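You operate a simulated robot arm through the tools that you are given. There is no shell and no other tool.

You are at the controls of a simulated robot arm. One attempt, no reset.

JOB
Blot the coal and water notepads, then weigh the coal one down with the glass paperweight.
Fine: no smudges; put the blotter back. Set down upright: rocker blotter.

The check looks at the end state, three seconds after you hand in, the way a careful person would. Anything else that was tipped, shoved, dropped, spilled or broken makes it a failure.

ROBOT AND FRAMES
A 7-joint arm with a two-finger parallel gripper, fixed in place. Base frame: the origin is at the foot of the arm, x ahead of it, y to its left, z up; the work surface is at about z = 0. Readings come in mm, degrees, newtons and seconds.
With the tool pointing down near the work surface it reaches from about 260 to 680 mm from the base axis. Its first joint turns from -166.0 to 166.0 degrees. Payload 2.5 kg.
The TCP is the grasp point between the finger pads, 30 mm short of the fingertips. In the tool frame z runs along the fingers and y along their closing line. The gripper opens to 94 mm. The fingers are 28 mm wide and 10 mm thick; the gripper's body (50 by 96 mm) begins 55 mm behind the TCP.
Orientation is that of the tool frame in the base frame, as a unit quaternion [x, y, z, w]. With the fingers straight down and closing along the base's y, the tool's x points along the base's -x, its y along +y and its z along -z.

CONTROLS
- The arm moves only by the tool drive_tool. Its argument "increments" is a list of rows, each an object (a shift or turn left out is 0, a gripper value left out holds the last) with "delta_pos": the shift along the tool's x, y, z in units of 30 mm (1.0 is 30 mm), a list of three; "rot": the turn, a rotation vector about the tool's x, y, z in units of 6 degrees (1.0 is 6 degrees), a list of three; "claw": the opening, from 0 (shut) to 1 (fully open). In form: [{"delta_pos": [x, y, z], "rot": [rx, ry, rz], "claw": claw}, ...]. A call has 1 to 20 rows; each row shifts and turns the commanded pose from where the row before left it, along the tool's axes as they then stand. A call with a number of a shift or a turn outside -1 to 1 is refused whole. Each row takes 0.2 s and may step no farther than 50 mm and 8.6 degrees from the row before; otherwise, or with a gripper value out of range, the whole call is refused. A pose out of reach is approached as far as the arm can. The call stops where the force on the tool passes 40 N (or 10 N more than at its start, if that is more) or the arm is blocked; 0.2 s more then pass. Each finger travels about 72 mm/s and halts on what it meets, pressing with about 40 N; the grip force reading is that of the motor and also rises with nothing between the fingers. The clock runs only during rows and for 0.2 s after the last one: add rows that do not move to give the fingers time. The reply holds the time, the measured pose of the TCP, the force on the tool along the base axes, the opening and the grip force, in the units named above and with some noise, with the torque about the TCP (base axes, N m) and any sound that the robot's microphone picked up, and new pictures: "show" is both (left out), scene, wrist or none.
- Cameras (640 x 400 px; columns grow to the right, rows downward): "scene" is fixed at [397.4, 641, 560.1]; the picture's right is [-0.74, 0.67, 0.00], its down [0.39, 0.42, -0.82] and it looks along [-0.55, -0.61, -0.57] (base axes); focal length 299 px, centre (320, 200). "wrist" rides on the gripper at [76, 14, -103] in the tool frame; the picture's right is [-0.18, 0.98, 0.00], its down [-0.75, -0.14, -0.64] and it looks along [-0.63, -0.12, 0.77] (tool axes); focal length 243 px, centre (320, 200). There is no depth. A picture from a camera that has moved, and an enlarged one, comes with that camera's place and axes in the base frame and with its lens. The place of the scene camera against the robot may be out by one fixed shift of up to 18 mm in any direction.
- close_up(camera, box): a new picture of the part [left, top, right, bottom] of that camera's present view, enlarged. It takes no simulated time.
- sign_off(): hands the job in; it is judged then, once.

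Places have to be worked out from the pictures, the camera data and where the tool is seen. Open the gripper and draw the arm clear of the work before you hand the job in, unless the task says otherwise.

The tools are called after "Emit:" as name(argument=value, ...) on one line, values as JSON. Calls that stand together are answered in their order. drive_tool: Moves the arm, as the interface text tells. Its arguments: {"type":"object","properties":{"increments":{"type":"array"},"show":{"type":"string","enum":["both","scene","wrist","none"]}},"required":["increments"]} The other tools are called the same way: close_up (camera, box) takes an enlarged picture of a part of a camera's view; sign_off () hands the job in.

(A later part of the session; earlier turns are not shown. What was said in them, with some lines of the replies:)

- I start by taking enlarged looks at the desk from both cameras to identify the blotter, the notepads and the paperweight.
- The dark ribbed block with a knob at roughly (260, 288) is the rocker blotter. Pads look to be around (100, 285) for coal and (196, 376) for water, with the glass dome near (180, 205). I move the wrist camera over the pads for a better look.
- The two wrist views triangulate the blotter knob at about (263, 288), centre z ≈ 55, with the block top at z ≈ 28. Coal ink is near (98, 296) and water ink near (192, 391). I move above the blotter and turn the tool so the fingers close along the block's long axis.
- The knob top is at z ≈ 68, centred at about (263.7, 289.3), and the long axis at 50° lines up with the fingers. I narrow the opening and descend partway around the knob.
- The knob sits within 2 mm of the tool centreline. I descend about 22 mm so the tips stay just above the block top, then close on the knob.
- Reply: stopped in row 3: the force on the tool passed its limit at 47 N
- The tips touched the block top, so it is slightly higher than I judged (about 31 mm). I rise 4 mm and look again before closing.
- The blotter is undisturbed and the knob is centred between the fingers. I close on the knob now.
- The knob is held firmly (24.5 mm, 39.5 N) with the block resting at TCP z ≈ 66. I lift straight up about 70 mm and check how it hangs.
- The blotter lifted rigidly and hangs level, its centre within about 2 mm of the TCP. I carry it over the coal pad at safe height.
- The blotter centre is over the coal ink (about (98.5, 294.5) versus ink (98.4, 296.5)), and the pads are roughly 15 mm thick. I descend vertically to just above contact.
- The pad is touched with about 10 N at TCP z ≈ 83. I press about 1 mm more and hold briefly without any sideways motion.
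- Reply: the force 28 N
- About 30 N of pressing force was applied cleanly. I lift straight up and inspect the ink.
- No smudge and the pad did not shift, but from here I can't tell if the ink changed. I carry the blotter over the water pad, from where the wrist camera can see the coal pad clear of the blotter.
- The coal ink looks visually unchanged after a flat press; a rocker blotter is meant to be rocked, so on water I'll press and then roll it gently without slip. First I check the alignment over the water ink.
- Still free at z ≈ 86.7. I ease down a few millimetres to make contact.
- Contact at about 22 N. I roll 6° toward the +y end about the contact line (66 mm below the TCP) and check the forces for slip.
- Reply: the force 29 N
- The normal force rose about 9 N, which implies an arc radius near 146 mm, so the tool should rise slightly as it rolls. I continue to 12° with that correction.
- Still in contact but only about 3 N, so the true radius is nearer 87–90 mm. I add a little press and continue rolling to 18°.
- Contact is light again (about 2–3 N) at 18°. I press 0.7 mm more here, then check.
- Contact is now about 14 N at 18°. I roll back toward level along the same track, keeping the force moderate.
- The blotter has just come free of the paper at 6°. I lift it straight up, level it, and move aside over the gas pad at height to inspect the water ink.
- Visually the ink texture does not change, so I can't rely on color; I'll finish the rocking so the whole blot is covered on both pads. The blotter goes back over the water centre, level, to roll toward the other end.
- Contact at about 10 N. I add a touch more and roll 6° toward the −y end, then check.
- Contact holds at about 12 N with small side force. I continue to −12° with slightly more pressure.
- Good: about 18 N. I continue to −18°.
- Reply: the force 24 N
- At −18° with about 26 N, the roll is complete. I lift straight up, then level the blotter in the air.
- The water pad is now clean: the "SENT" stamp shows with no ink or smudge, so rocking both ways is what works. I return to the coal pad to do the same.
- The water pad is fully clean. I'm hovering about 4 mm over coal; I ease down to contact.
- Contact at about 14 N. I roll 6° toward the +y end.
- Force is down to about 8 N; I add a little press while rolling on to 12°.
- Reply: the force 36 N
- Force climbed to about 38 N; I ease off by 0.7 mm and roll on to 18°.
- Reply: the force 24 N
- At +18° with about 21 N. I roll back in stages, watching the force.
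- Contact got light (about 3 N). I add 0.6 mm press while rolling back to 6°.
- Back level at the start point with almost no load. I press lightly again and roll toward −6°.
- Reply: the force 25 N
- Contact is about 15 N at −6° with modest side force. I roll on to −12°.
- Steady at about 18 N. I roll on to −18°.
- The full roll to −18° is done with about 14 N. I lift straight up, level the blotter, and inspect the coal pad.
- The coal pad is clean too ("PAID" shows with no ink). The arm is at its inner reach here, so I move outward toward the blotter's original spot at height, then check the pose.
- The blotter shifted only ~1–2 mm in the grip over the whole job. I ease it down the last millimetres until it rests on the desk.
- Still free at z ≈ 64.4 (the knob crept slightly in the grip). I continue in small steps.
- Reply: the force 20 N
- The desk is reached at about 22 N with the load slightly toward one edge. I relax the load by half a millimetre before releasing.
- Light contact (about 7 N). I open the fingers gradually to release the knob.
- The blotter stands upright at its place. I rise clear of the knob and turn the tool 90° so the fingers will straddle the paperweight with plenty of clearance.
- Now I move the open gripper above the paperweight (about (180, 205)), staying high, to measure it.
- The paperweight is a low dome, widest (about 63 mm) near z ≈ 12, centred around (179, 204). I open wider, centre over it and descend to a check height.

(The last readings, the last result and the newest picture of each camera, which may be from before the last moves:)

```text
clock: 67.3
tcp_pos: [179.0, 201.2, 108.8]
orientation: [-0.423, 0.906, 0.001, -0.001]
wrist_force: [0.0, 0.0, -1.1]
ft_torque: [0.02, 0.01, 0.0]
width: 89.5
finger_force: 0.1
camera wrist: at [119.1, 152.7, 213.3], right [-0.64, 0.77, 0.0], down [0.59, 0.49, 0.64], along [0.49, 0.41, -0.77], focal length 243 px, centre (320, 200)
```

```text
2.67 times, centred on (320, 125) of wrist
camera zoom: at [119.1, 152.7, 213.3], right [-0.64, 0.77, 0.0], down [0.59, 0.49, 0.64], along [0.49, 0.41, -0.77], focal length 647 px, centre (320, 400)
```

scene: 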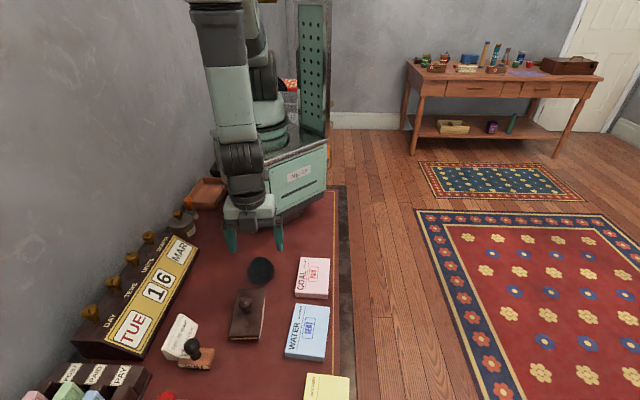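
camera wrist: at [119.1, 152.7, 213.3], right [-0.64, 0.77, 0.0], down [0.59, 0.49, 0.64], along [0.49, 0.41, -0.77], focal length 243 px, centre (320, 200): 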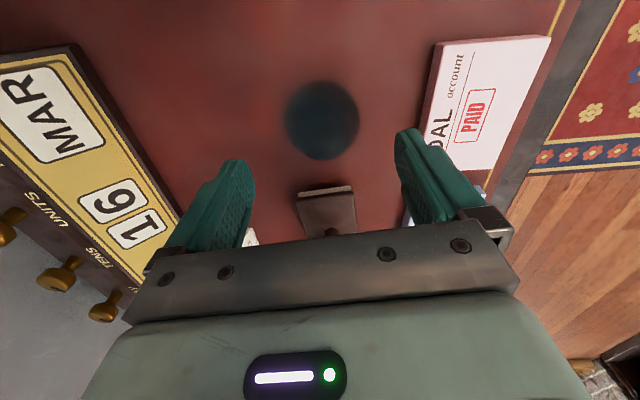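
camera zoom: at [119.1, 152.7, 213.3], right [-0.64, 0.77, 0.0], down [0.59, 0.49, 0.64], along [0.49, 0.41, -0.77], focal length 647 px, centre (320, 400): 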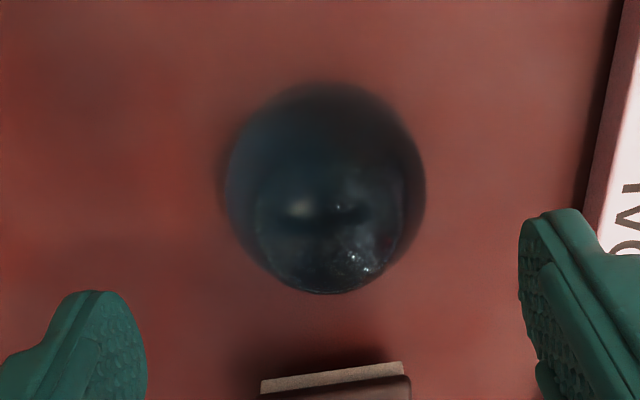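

The dome is within 2 mm of the tool centre and about 60 mm wide. I descend to just above the desk beside it.

Emit:
drive_tool(increments=[{"delta_pos": [0, 0.05, 0.7]}, {"delta_pos": [0, 0, 0.7]}, {"delta_pos": [0, 0, 0.5]}, {"delta_pos": [0, 0, 0.35]}, {}, {}], show="both")

Emit:
close_up(camera="wrist", box=[200, 80, 440, 230])

Emit:
close_up(camera="scene", box=[200, 220, 320, 320])

```text
clock: 68.7
tcp_pos: [177.5, 204.1, 40.9]
orientation: [-0.424, 0.905, 0.0, -0.001]
wrist_force: [0.3, 0.6, 0.1]
ft_torque: [-0.02, -0.01, 0.0]
width: 89.3
finger_force: 0.1
camera wrist: at [117.8, 155.4, 145.2], right [-0.64, 0.77, 0.0], down [0.59, 0.49, 0.64], along [0.49, 0.41, -0.77], focal length 243 px, centre (320, 200)
```

scene: 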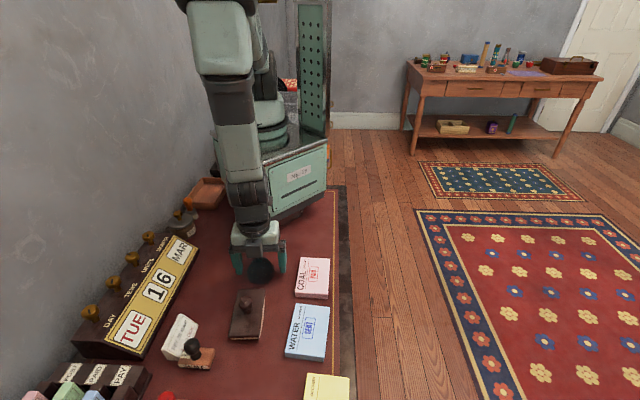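
wrist: 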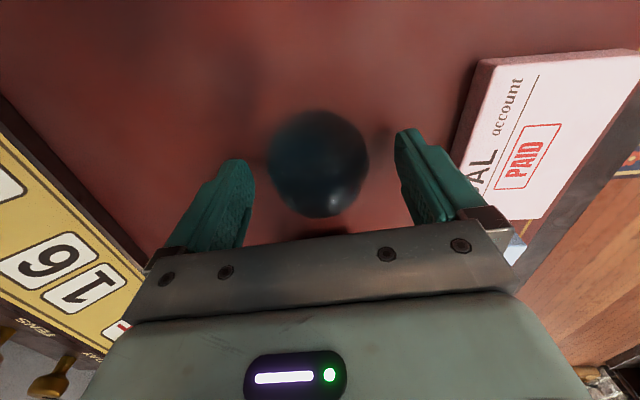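

```text
2.67 times, centred on (320, 155) of wrist
camera zoom: at [117.8, 155.4, 145.2], right [-0.64, 0.77, 0.0], down [0.59, 0.49, 0.64], along [0.49, 0.41, -0.77], focal length 647 px, centre (320, 320)
```

zoom: 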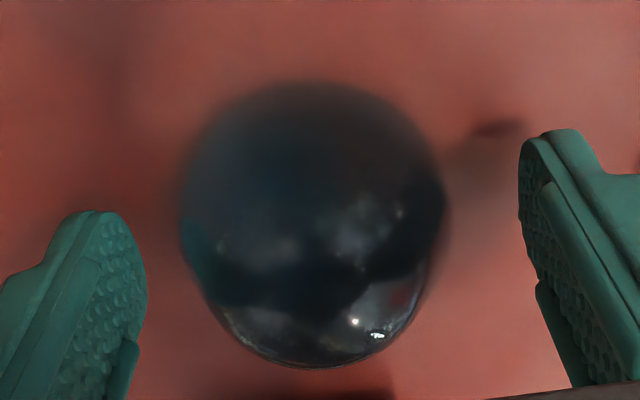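

```text
4.00 times, centred on (260, 270) of scene
camera zoom: at [397.4, 641.0, 560.1], right [-0.74, 0.67, 0.0], down [0.39, 0.42, -0.82], along [-0.55, -0.61, -0.57], focal length 1197 px, centre (560, -80)
```

zoom: 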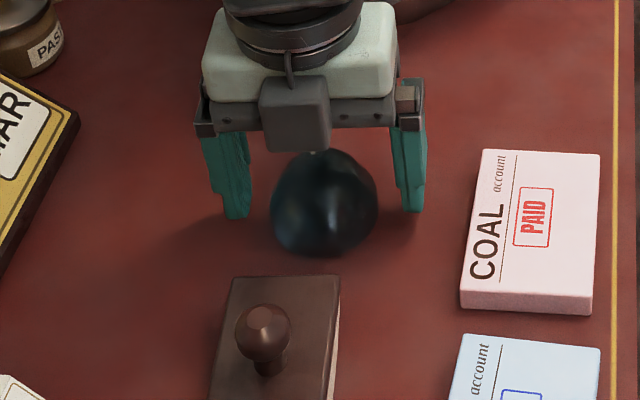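

The dome is centred (about 59–60 mm wide, widest near z ≈ 21). I lower 6 mm more so the pads span its equator, then close on it.

Emit:
drive_tool(increments=[{"delta_pos": [0, -0.03, 0.1]}, {"delta_pos": [0, 0, 0.1]}, {"claw": 0.8}, {"claw": 0.72}, {"claw": 0.66}, {"claw": 0.5}, {"claw": 0.3}, {}, {}], show="both")

Emit:
close_up(camera="wrist", box=[200, 80, 440, 230])

```text
clock: 70.7
tcp_pos: [176.7, 205.6, 35.3]
orientation: [-0.424, 0.906, 0.0, -0.001]
wrist_force: [-0.3, -1.7, 0.5]
ft_torque: [-0.03, 0.02, -0.01]
width: 60.2
finger_force: 39.7
camera wrist: at [118.2, 154.9, 138.5], right [-0.64, 0.77, 0.0], down [0.59, 0.49, 0.64], along [0.49, 0.41, -0.77], focal length 243 px, centre (320, 200)
```

scene: 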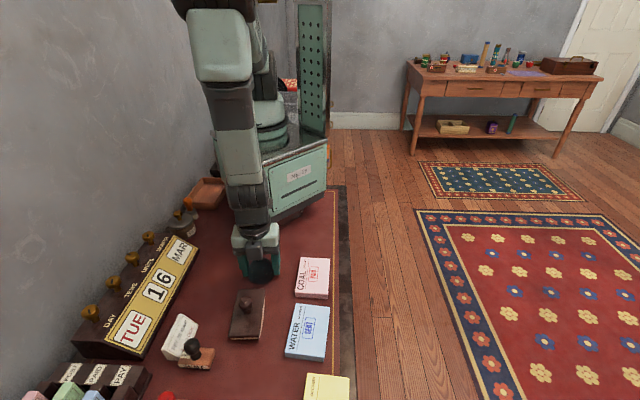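
wrist: 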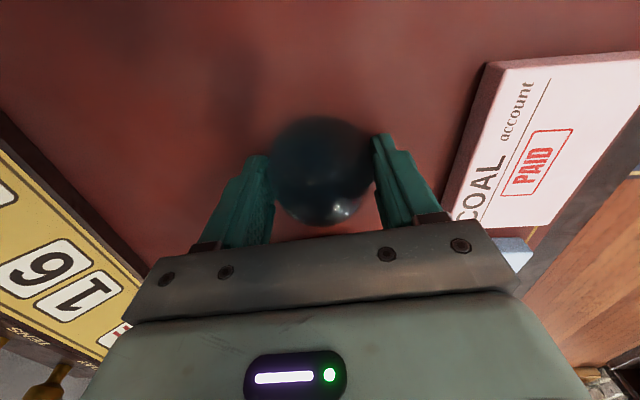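

```text
2.67 times, centred on (320, 155) of wrist
camera zoom: at [118.2, 154.9, 138.5], right [-0.64, 0.77, 0.0], down [0.59, 0.49, 0.64], along [0.49, 0.41, -0.77], focal length 647 px, centre (320, 320)
```

zoom: 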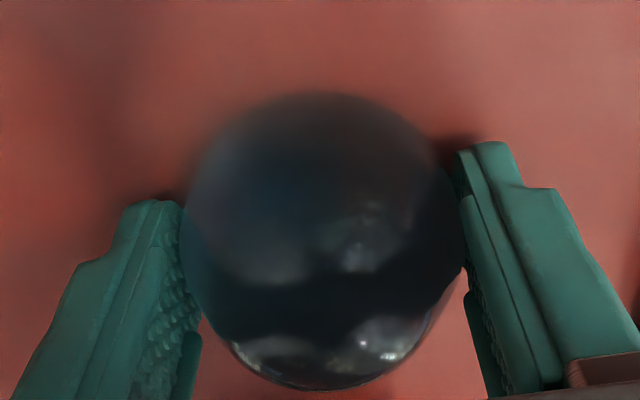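

The dome is gripped at 60.2 mm with 40 N. I lift a little and check the hold.

Emit:
drive_tool(increments=[{"delta_pos": [0, 0, -0.2]}, {"delta_pos": [0, 0, -0.4]}, {"delta_pos": [0, 0, -0.6]}, {}, {}], show="wrist")

Emit:
close_up(camera="wrist", box=[200, 80, 440, 230])

```text
clock: 71.9
tcp_pos: [177.7, 203.7, 71.1]
orientation: [-0.423, 0.906, 0.0, -0.002]
wrist_force: [0.8, 0.7, -2.7]
ft_torque: [0.0, -0.02, -0.01]
width: 60.7
finger_force: 39.7
camera wrist: at [117.8, 154.0, 175.2], right [-0.64, 0.77, 0.0], down [0.59, 0.49, 0.64], along [0.49, 0.41, -0.77], focal length 243 px, centre (320, 200)
```

wrist: 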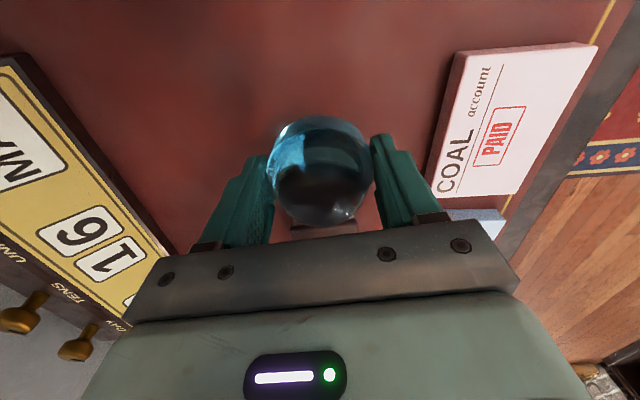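

```text
2.67 times, centred on (320, 155) of wrist
camera zoom: at [117.8, 154.0, 175.2], right [-0.64, 0.77, 0.0], down [0.59, 0.49, 0.64], along [0.49, 0.41, -0.77], focal length 647 px, centre (320, 320)
```

zoom: 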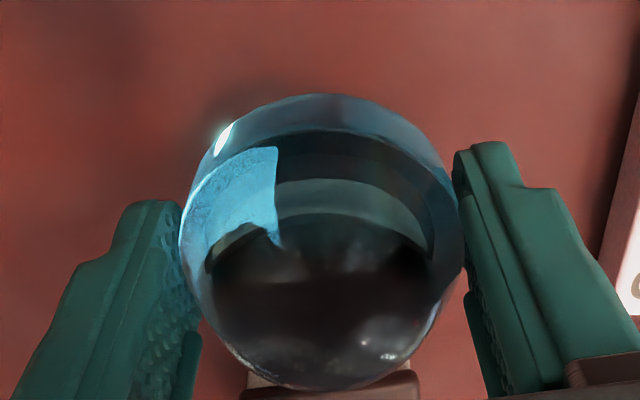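

The paperweight (about 0.28 kg) is held securely. I raise it further and carry it over the coal pad's centre near (97, 296).

Emit:
drive_tool(increments=[{"delta_pos": [0, 0, -0.7]}, {"delta_pos": [0, 0, -0.6]}, {"delta_pos": [-0.1, 0.5, 0]}, {"delta_pos": [-0.12, 0.7, 0]}, {"delta_pos": [-0.12, 0.7, 0]}, {"delta_pos": [-0.12, 0.7, 0]}, {"delta_pos": [-0.12, 0.7, 0]}, {"delta_pos": [-0.1, 0.5, 0]}, {"delta_pos": [-0.03, 0.22, 0]}, {}, {}], show="both")

Emit:
close_up(camera="wrist", box=[200, 40, 440, 190])

Emit:
close_up(camera="scene", box=[240, 190, 380, 320])

```text
clock: 74.3
tcp_pos: [98.4, 298.0, 111.7]
orientation: [-0.424, 0.906, -0.001, -0.001]
wrist_force: [-0.7, -0.4, -3.1]
ft_torque: [0.01, 0.01, 0.0]
width: 60.8
finger_force: 39.7
camera wrist: at [40.0, 247.9, 215.1], right [-0.64, 0.77, 0.0], down [0.59, 0.49, 0.64], along [0.49, 0.41, -0.77], focal length 243 px, centre (320, 200)
```

scene: 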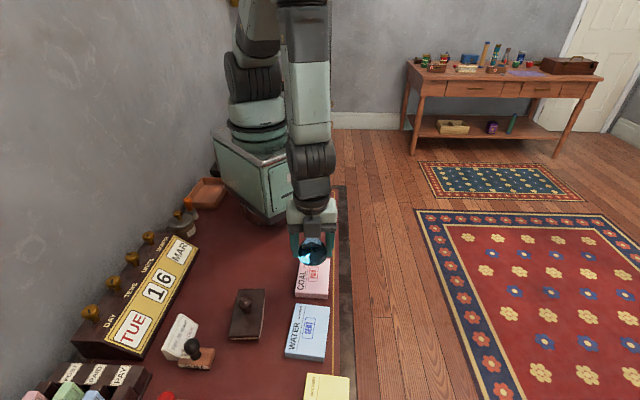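
wrist: 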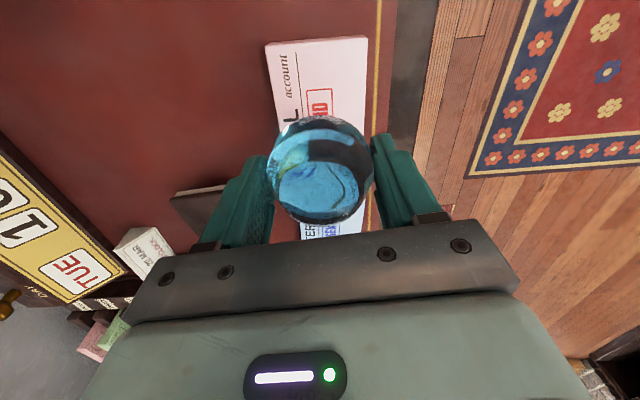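

```text
2.67 times, centred on (320, 115) of wrist
camera zoom: at [40.0, 247.9, 215.1], right [-0.64, 0.77, 0.0], down [0.59, 0.49, 0.64], along [0.49, 0.41, -0.77], focal length 647 px, centre (320, 427)
```

zoom: 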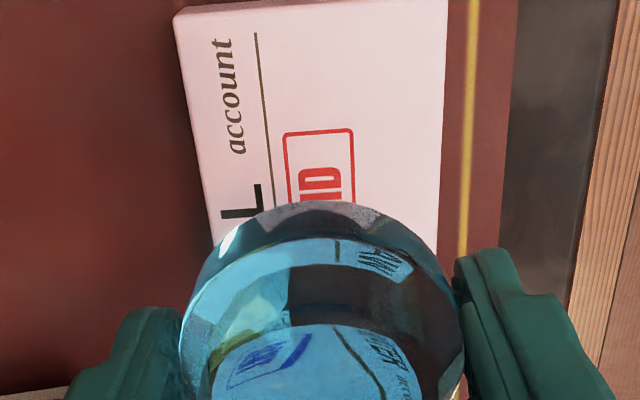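

```text
3.08 times, centred on (310, 255) of scene
camera zoom: at [397.4, 641.0, 560.1], right [-0.74, 0.67, 0.0], down [0.39, 0.42, -0.82], along [-0.55, -0.61, -0.57], focal length 920 px, centre (351, 31)
```

zoom: 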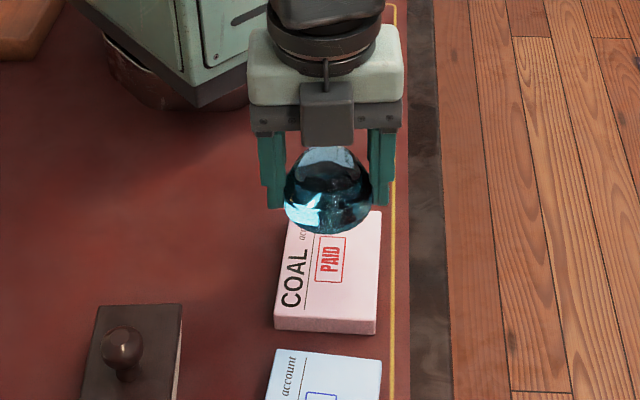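

The dome is centred over the coal pad to within a millimetre or two. I lower it to just above the pad (contact expected near TCP z ≈ 52).

Emit:
drive_tool(increments=[{"delta_pos": [0, 0, 0.6]}, {"delta_pos": [0, 0, 0.6]}, {"delta_pos": [0, 0, 0.4]}, {"delta_pos": [0, 0, 0.22]}, {}, {}], show="scene")

Emit:
close_up(camera="scene", box=[250, 220, 370, 320])

```text
clock: 75.7
tcp_pos: [98.6, 296.6, 56.8]
orientation: [-0.424, 0.906, 0.0, -0.001]
wrist_force: [0.1, 0.2, -2.4]
ft_torque: [-0.03, -0.02, -0.01]
width: 60.2
finger_force: 40.3
```

scene: 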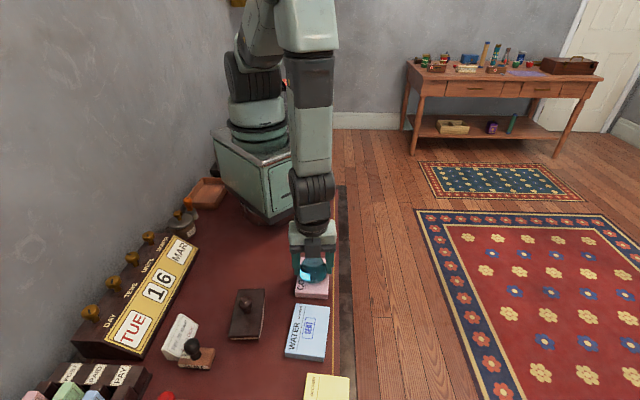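

```text
4.00 times, centred on (310, 270) of scene
camera zoom: at [397.4, 641.0, 560.1], right [-0.74, 0.67, 0.0], down [0.39, 0.42, -0.82], along [-0.55, -0.61, -0.57], focal length 1197 px, centre (360, -80)
```

zoom: 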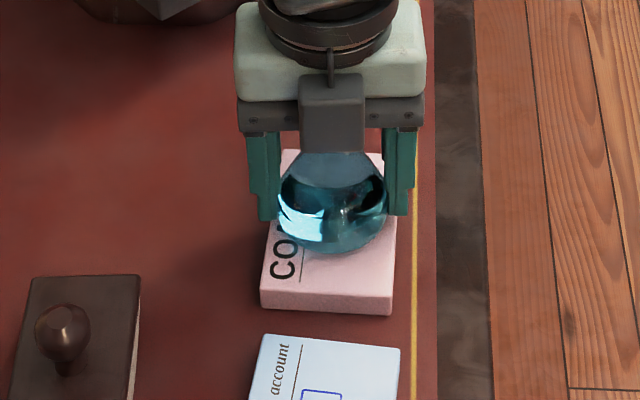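

Still free at z ≈ 56.8. I ease down in small steps until the pad carries the dome.

Emit:
drive_tool(increments=[{"delta_pos": [0, 0, 0.06]}, {"delta_pos": [0, 0, 0.04]}, {"delta_pos": [0, 0, 0.03]}, {}, {}], show="none")

```text
clock: 76.9
tcp_pos: [99.6, 298.0, 53.6]
orientation: [-0.424, 0.905, 0.0, -0.002]
wrist_force: [-1.5, -2.2, 8.6]
ft_torque: [-0.14, 0.09, 0.03]
width: 60.5
finger_force: 39.5
```

The pad now carries the dome (about 11 N). I relax slightly and open the fingers gradually.

Emit:
drive_tool(increments=[{"delta_pos": [0, 0, -0.01]}, {}, {"claw": 0.645}, {"claw": 0.66}, {"claw": 0.7}, {"claw": 0.78}, {"claw": 0.88}, {"claw": 0.95}, {}], show="both")

Emit:
close_up(camera="wrist", box=[200, 60, 440, 210])

Emit:
close_up(camera="scene", box=[250, 220, 370, 320])

```text
clock: 78.9
tcp_pos: [98.2, 296.8, 54.3]
orientation: [-0.424, 0.906, -0.001, -0.001]
wrist_force: [0.4, 0.0, 0.2]
ft_torque: [0.0, -0.02, -0.01]
width: 89.1
finger_force: 0.1
camera wrist: at [39.2, 247.9, 156.5], right [-0.64, 0.77, 0.0], down [0.59, 0.49, 0.64], along [0.49, 0.41, -0.77], focal length 243 px, centre (320, 200)
```

scene: 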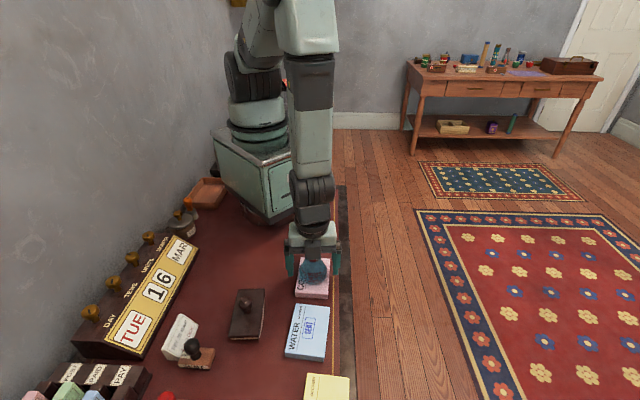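
wrist: 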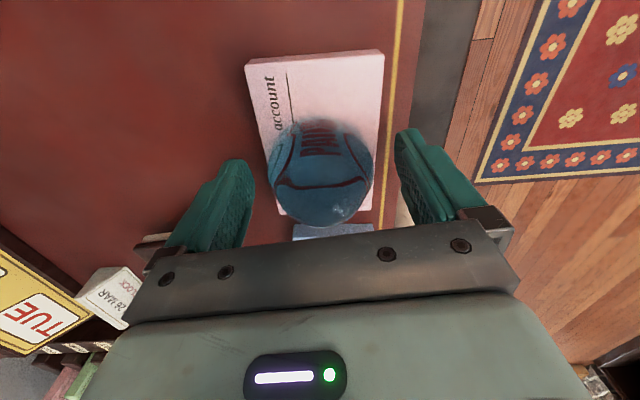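

```text
2.67 times, centred on (320, 135) of wrist
camera zoom: at [39.2, 247.9, 156.5], right [-0.64, 0.77, 0.0], down [0.59, 0.49, 0.64], along [0.49, 0.41, -0.77], focal length 647 px, centre (320, 373)
```

zoom: 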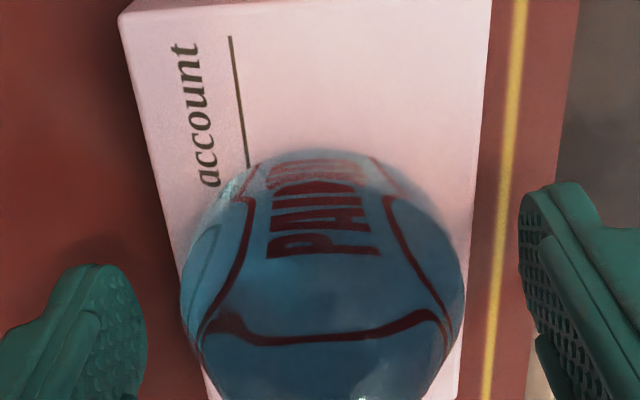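

```text
4.00 times, centred on (310, 270) of scene
camera zoom: at [397.4, 641.0, 560.1], right [-0.74, 0.67, 0.0], down [0.39, 0.42, -0.82], along [-0.55, -0.61, -0.57], focal length 1197 px, centre (360, -80)
```

zoom: 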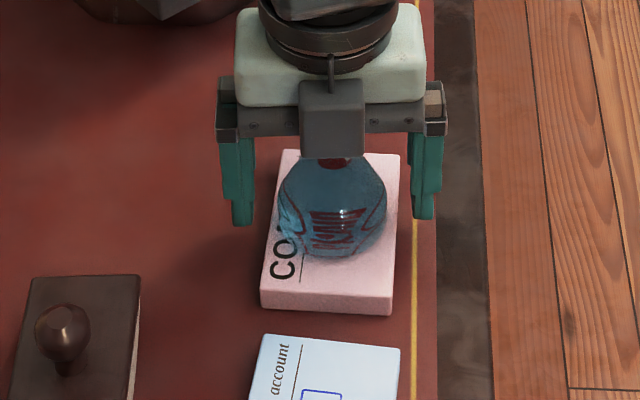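

The paperweight rests centred on the coal pad, and the fingers are clear. I rise straight up.

Emit:
drive_tool(increments=[{"delta_pos": [0, 0, -0.4]}, {"delta_pos": [0, 0, -0.7]}, {"delta_pos": [0, 0, -0.9]}, {"delta_pos": [0, 0, -0.9]}, {}, {}], show="both")

```text
clock: 80.3
tcp_pos: [98.7, 296.6, 140.4]
orientation: [-0.423, 0.906, 0.0, -0.001]
wrist_force: [-1.2, 0.6, -0.7]
ft_torque: [0.0, 0.01, -0.03]
width: 89.2
finger_force: 0.0
camera wrist: at [38.6, 247.3, 243.6], right [-0.64, 0.77, 0.0], down [0.59, 0.49, 0.64], along [0.49, 0.41, -0.77], focal length 243 px, centre (320, 200)
```

scene: 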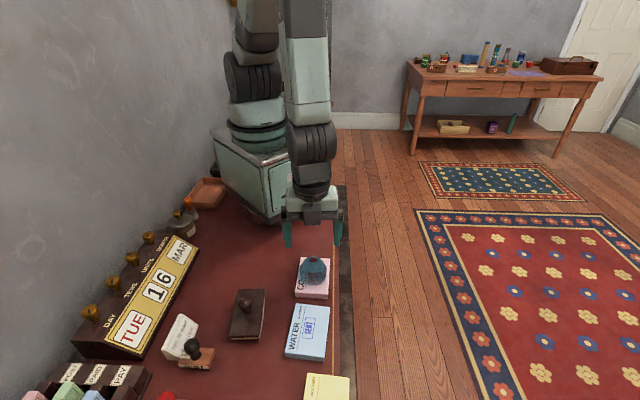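
wrist: 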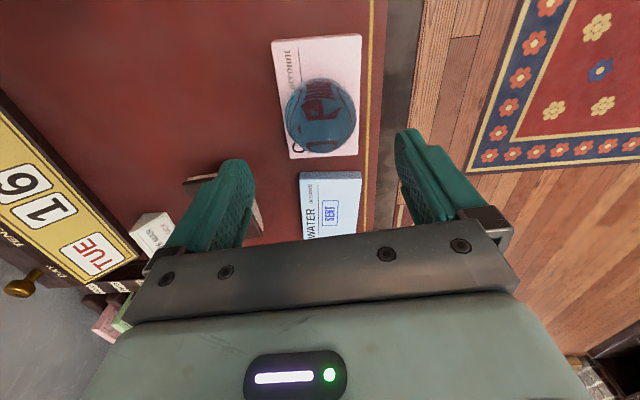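

Everything looks in place. I draw the arm up and away from the work to a clear pose, then compare the final scene with the start.

Emit:
drive_tool(increments=[{"delta_pos": [0, 0, -0.9]}, {"delta_pos": [0, 0, -0.9]}, {"delta_pos": [-0.4, 0, -0.9]}, {"delta_pos": [-0.4, 0, -0.9]}, {"delta_pos": [-0.4, -0.5, -0.9]}, {"delta_pos": [-0.4, -0.7, -0.7]}, {"delta_pos": [-0.4, -0.7, -0.5]}, {"delta_pos": [0, -0.7, 0]}, {}, {}], show="both")

Emit:
close_up(camera="scene", box=[210, 240, 350, 370])

Emit:
close_up(camera="scene", box=[20, 170, 240, 400])

```text
clock: 82.5
tcp_pos: [199.1, 293.9, 308.5]
orientation: [-0.424, 0.906, 0.001, 0.001]
wrist_force: [-1.1, 0.6, 0.1]
ft_torque: [-0.01, 0.0, -0.01]
width: 89.3
finger_force: 0.0
camera wrist: at [138.8, 245.9, 412.8], right [-0.64, 0.77, 0.0], down [0.59, 0.49, 0.64], along [0.49, 0.41, -0.77], focal length 243 px, centre (320, 200)
```

scene: 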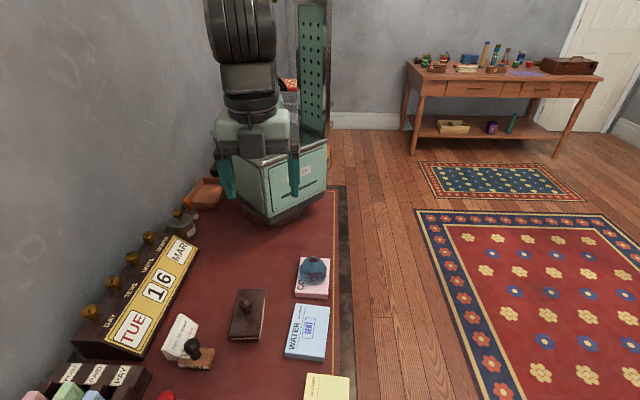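
wrist: 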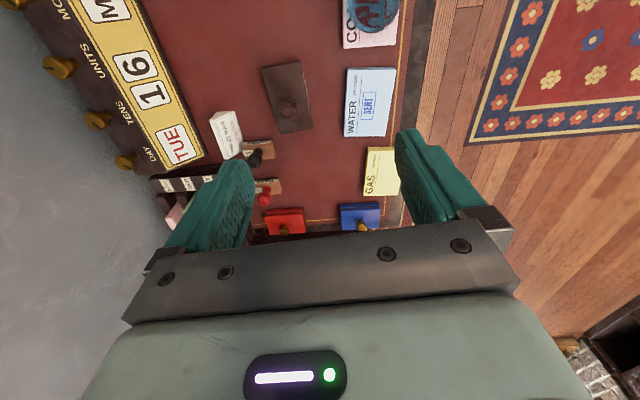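

```text
3.08 times, centred on (280, 305) of scene
camera zoom: at [397.4, 641.0, 560.1], right [-0.74, 0.67, 0.0], down [0.39, 0.42, -0.82], along [-0.55, -0.61, -0.57], focal length 920 px, centre (443, -123)
```

zoom: 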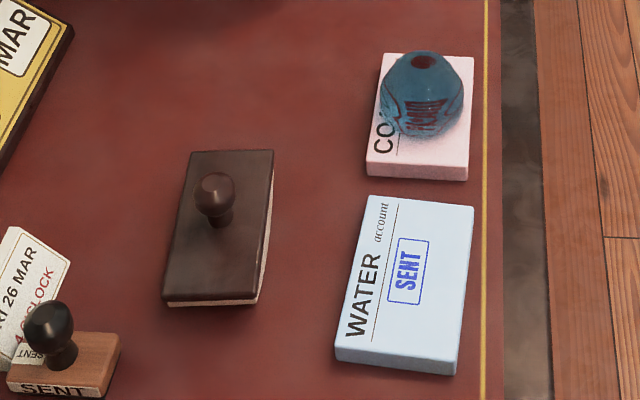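

```text
1.74 times, centred on (130, 285) of scene
camera zoom: at [397.4, 641.0, 560.1], right [-0.74, 0.67, 0.0], down [0.39, 0.42, -0.82], along [-0.55, -0.61, -0.57], focal length 520 px, centre (650, 52)
```

zoom: 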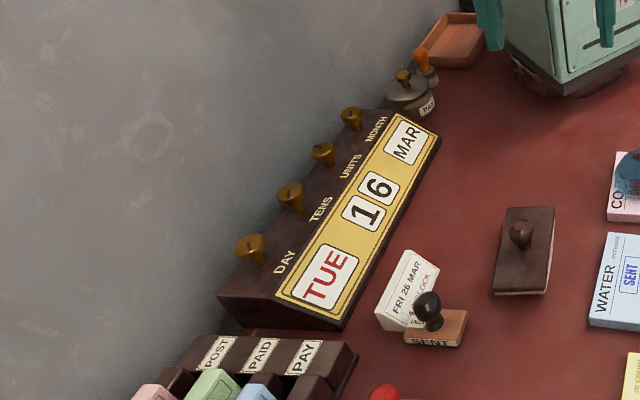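

Both pads are clean, the blotter stands upright where it began, and the glass dome sits on the coal pad. Nothing else has moved, and the gripper is open and clear, so I hand the job in.

Emit:
sign_off()

```text
The job is handed in.
```

The job is handed in. In the last pictures, everything it asked for looks done:

- **Notepads:** the coal and water pads are both clean, with only the "PAID" and "SENT" stamps showing and no smudges I can see.
- **Paperweight:** the glass dome sits centred on the coal pad.
- **Blotter:** it stands upright within a few millimetres of where it started.
- **Everything else:** nothing else looks moved or tipped. The gripper was open and clear of the work.

- **Finger bump:** on the first approach the fingertips pressed the top of the blotter at up to 47 N before the arm stopped. It did not visibly move.
- **Extra blotting:** a flat press did not lift the ink, so I rocked the blotter both ways over each pad, at up to about 38 N.
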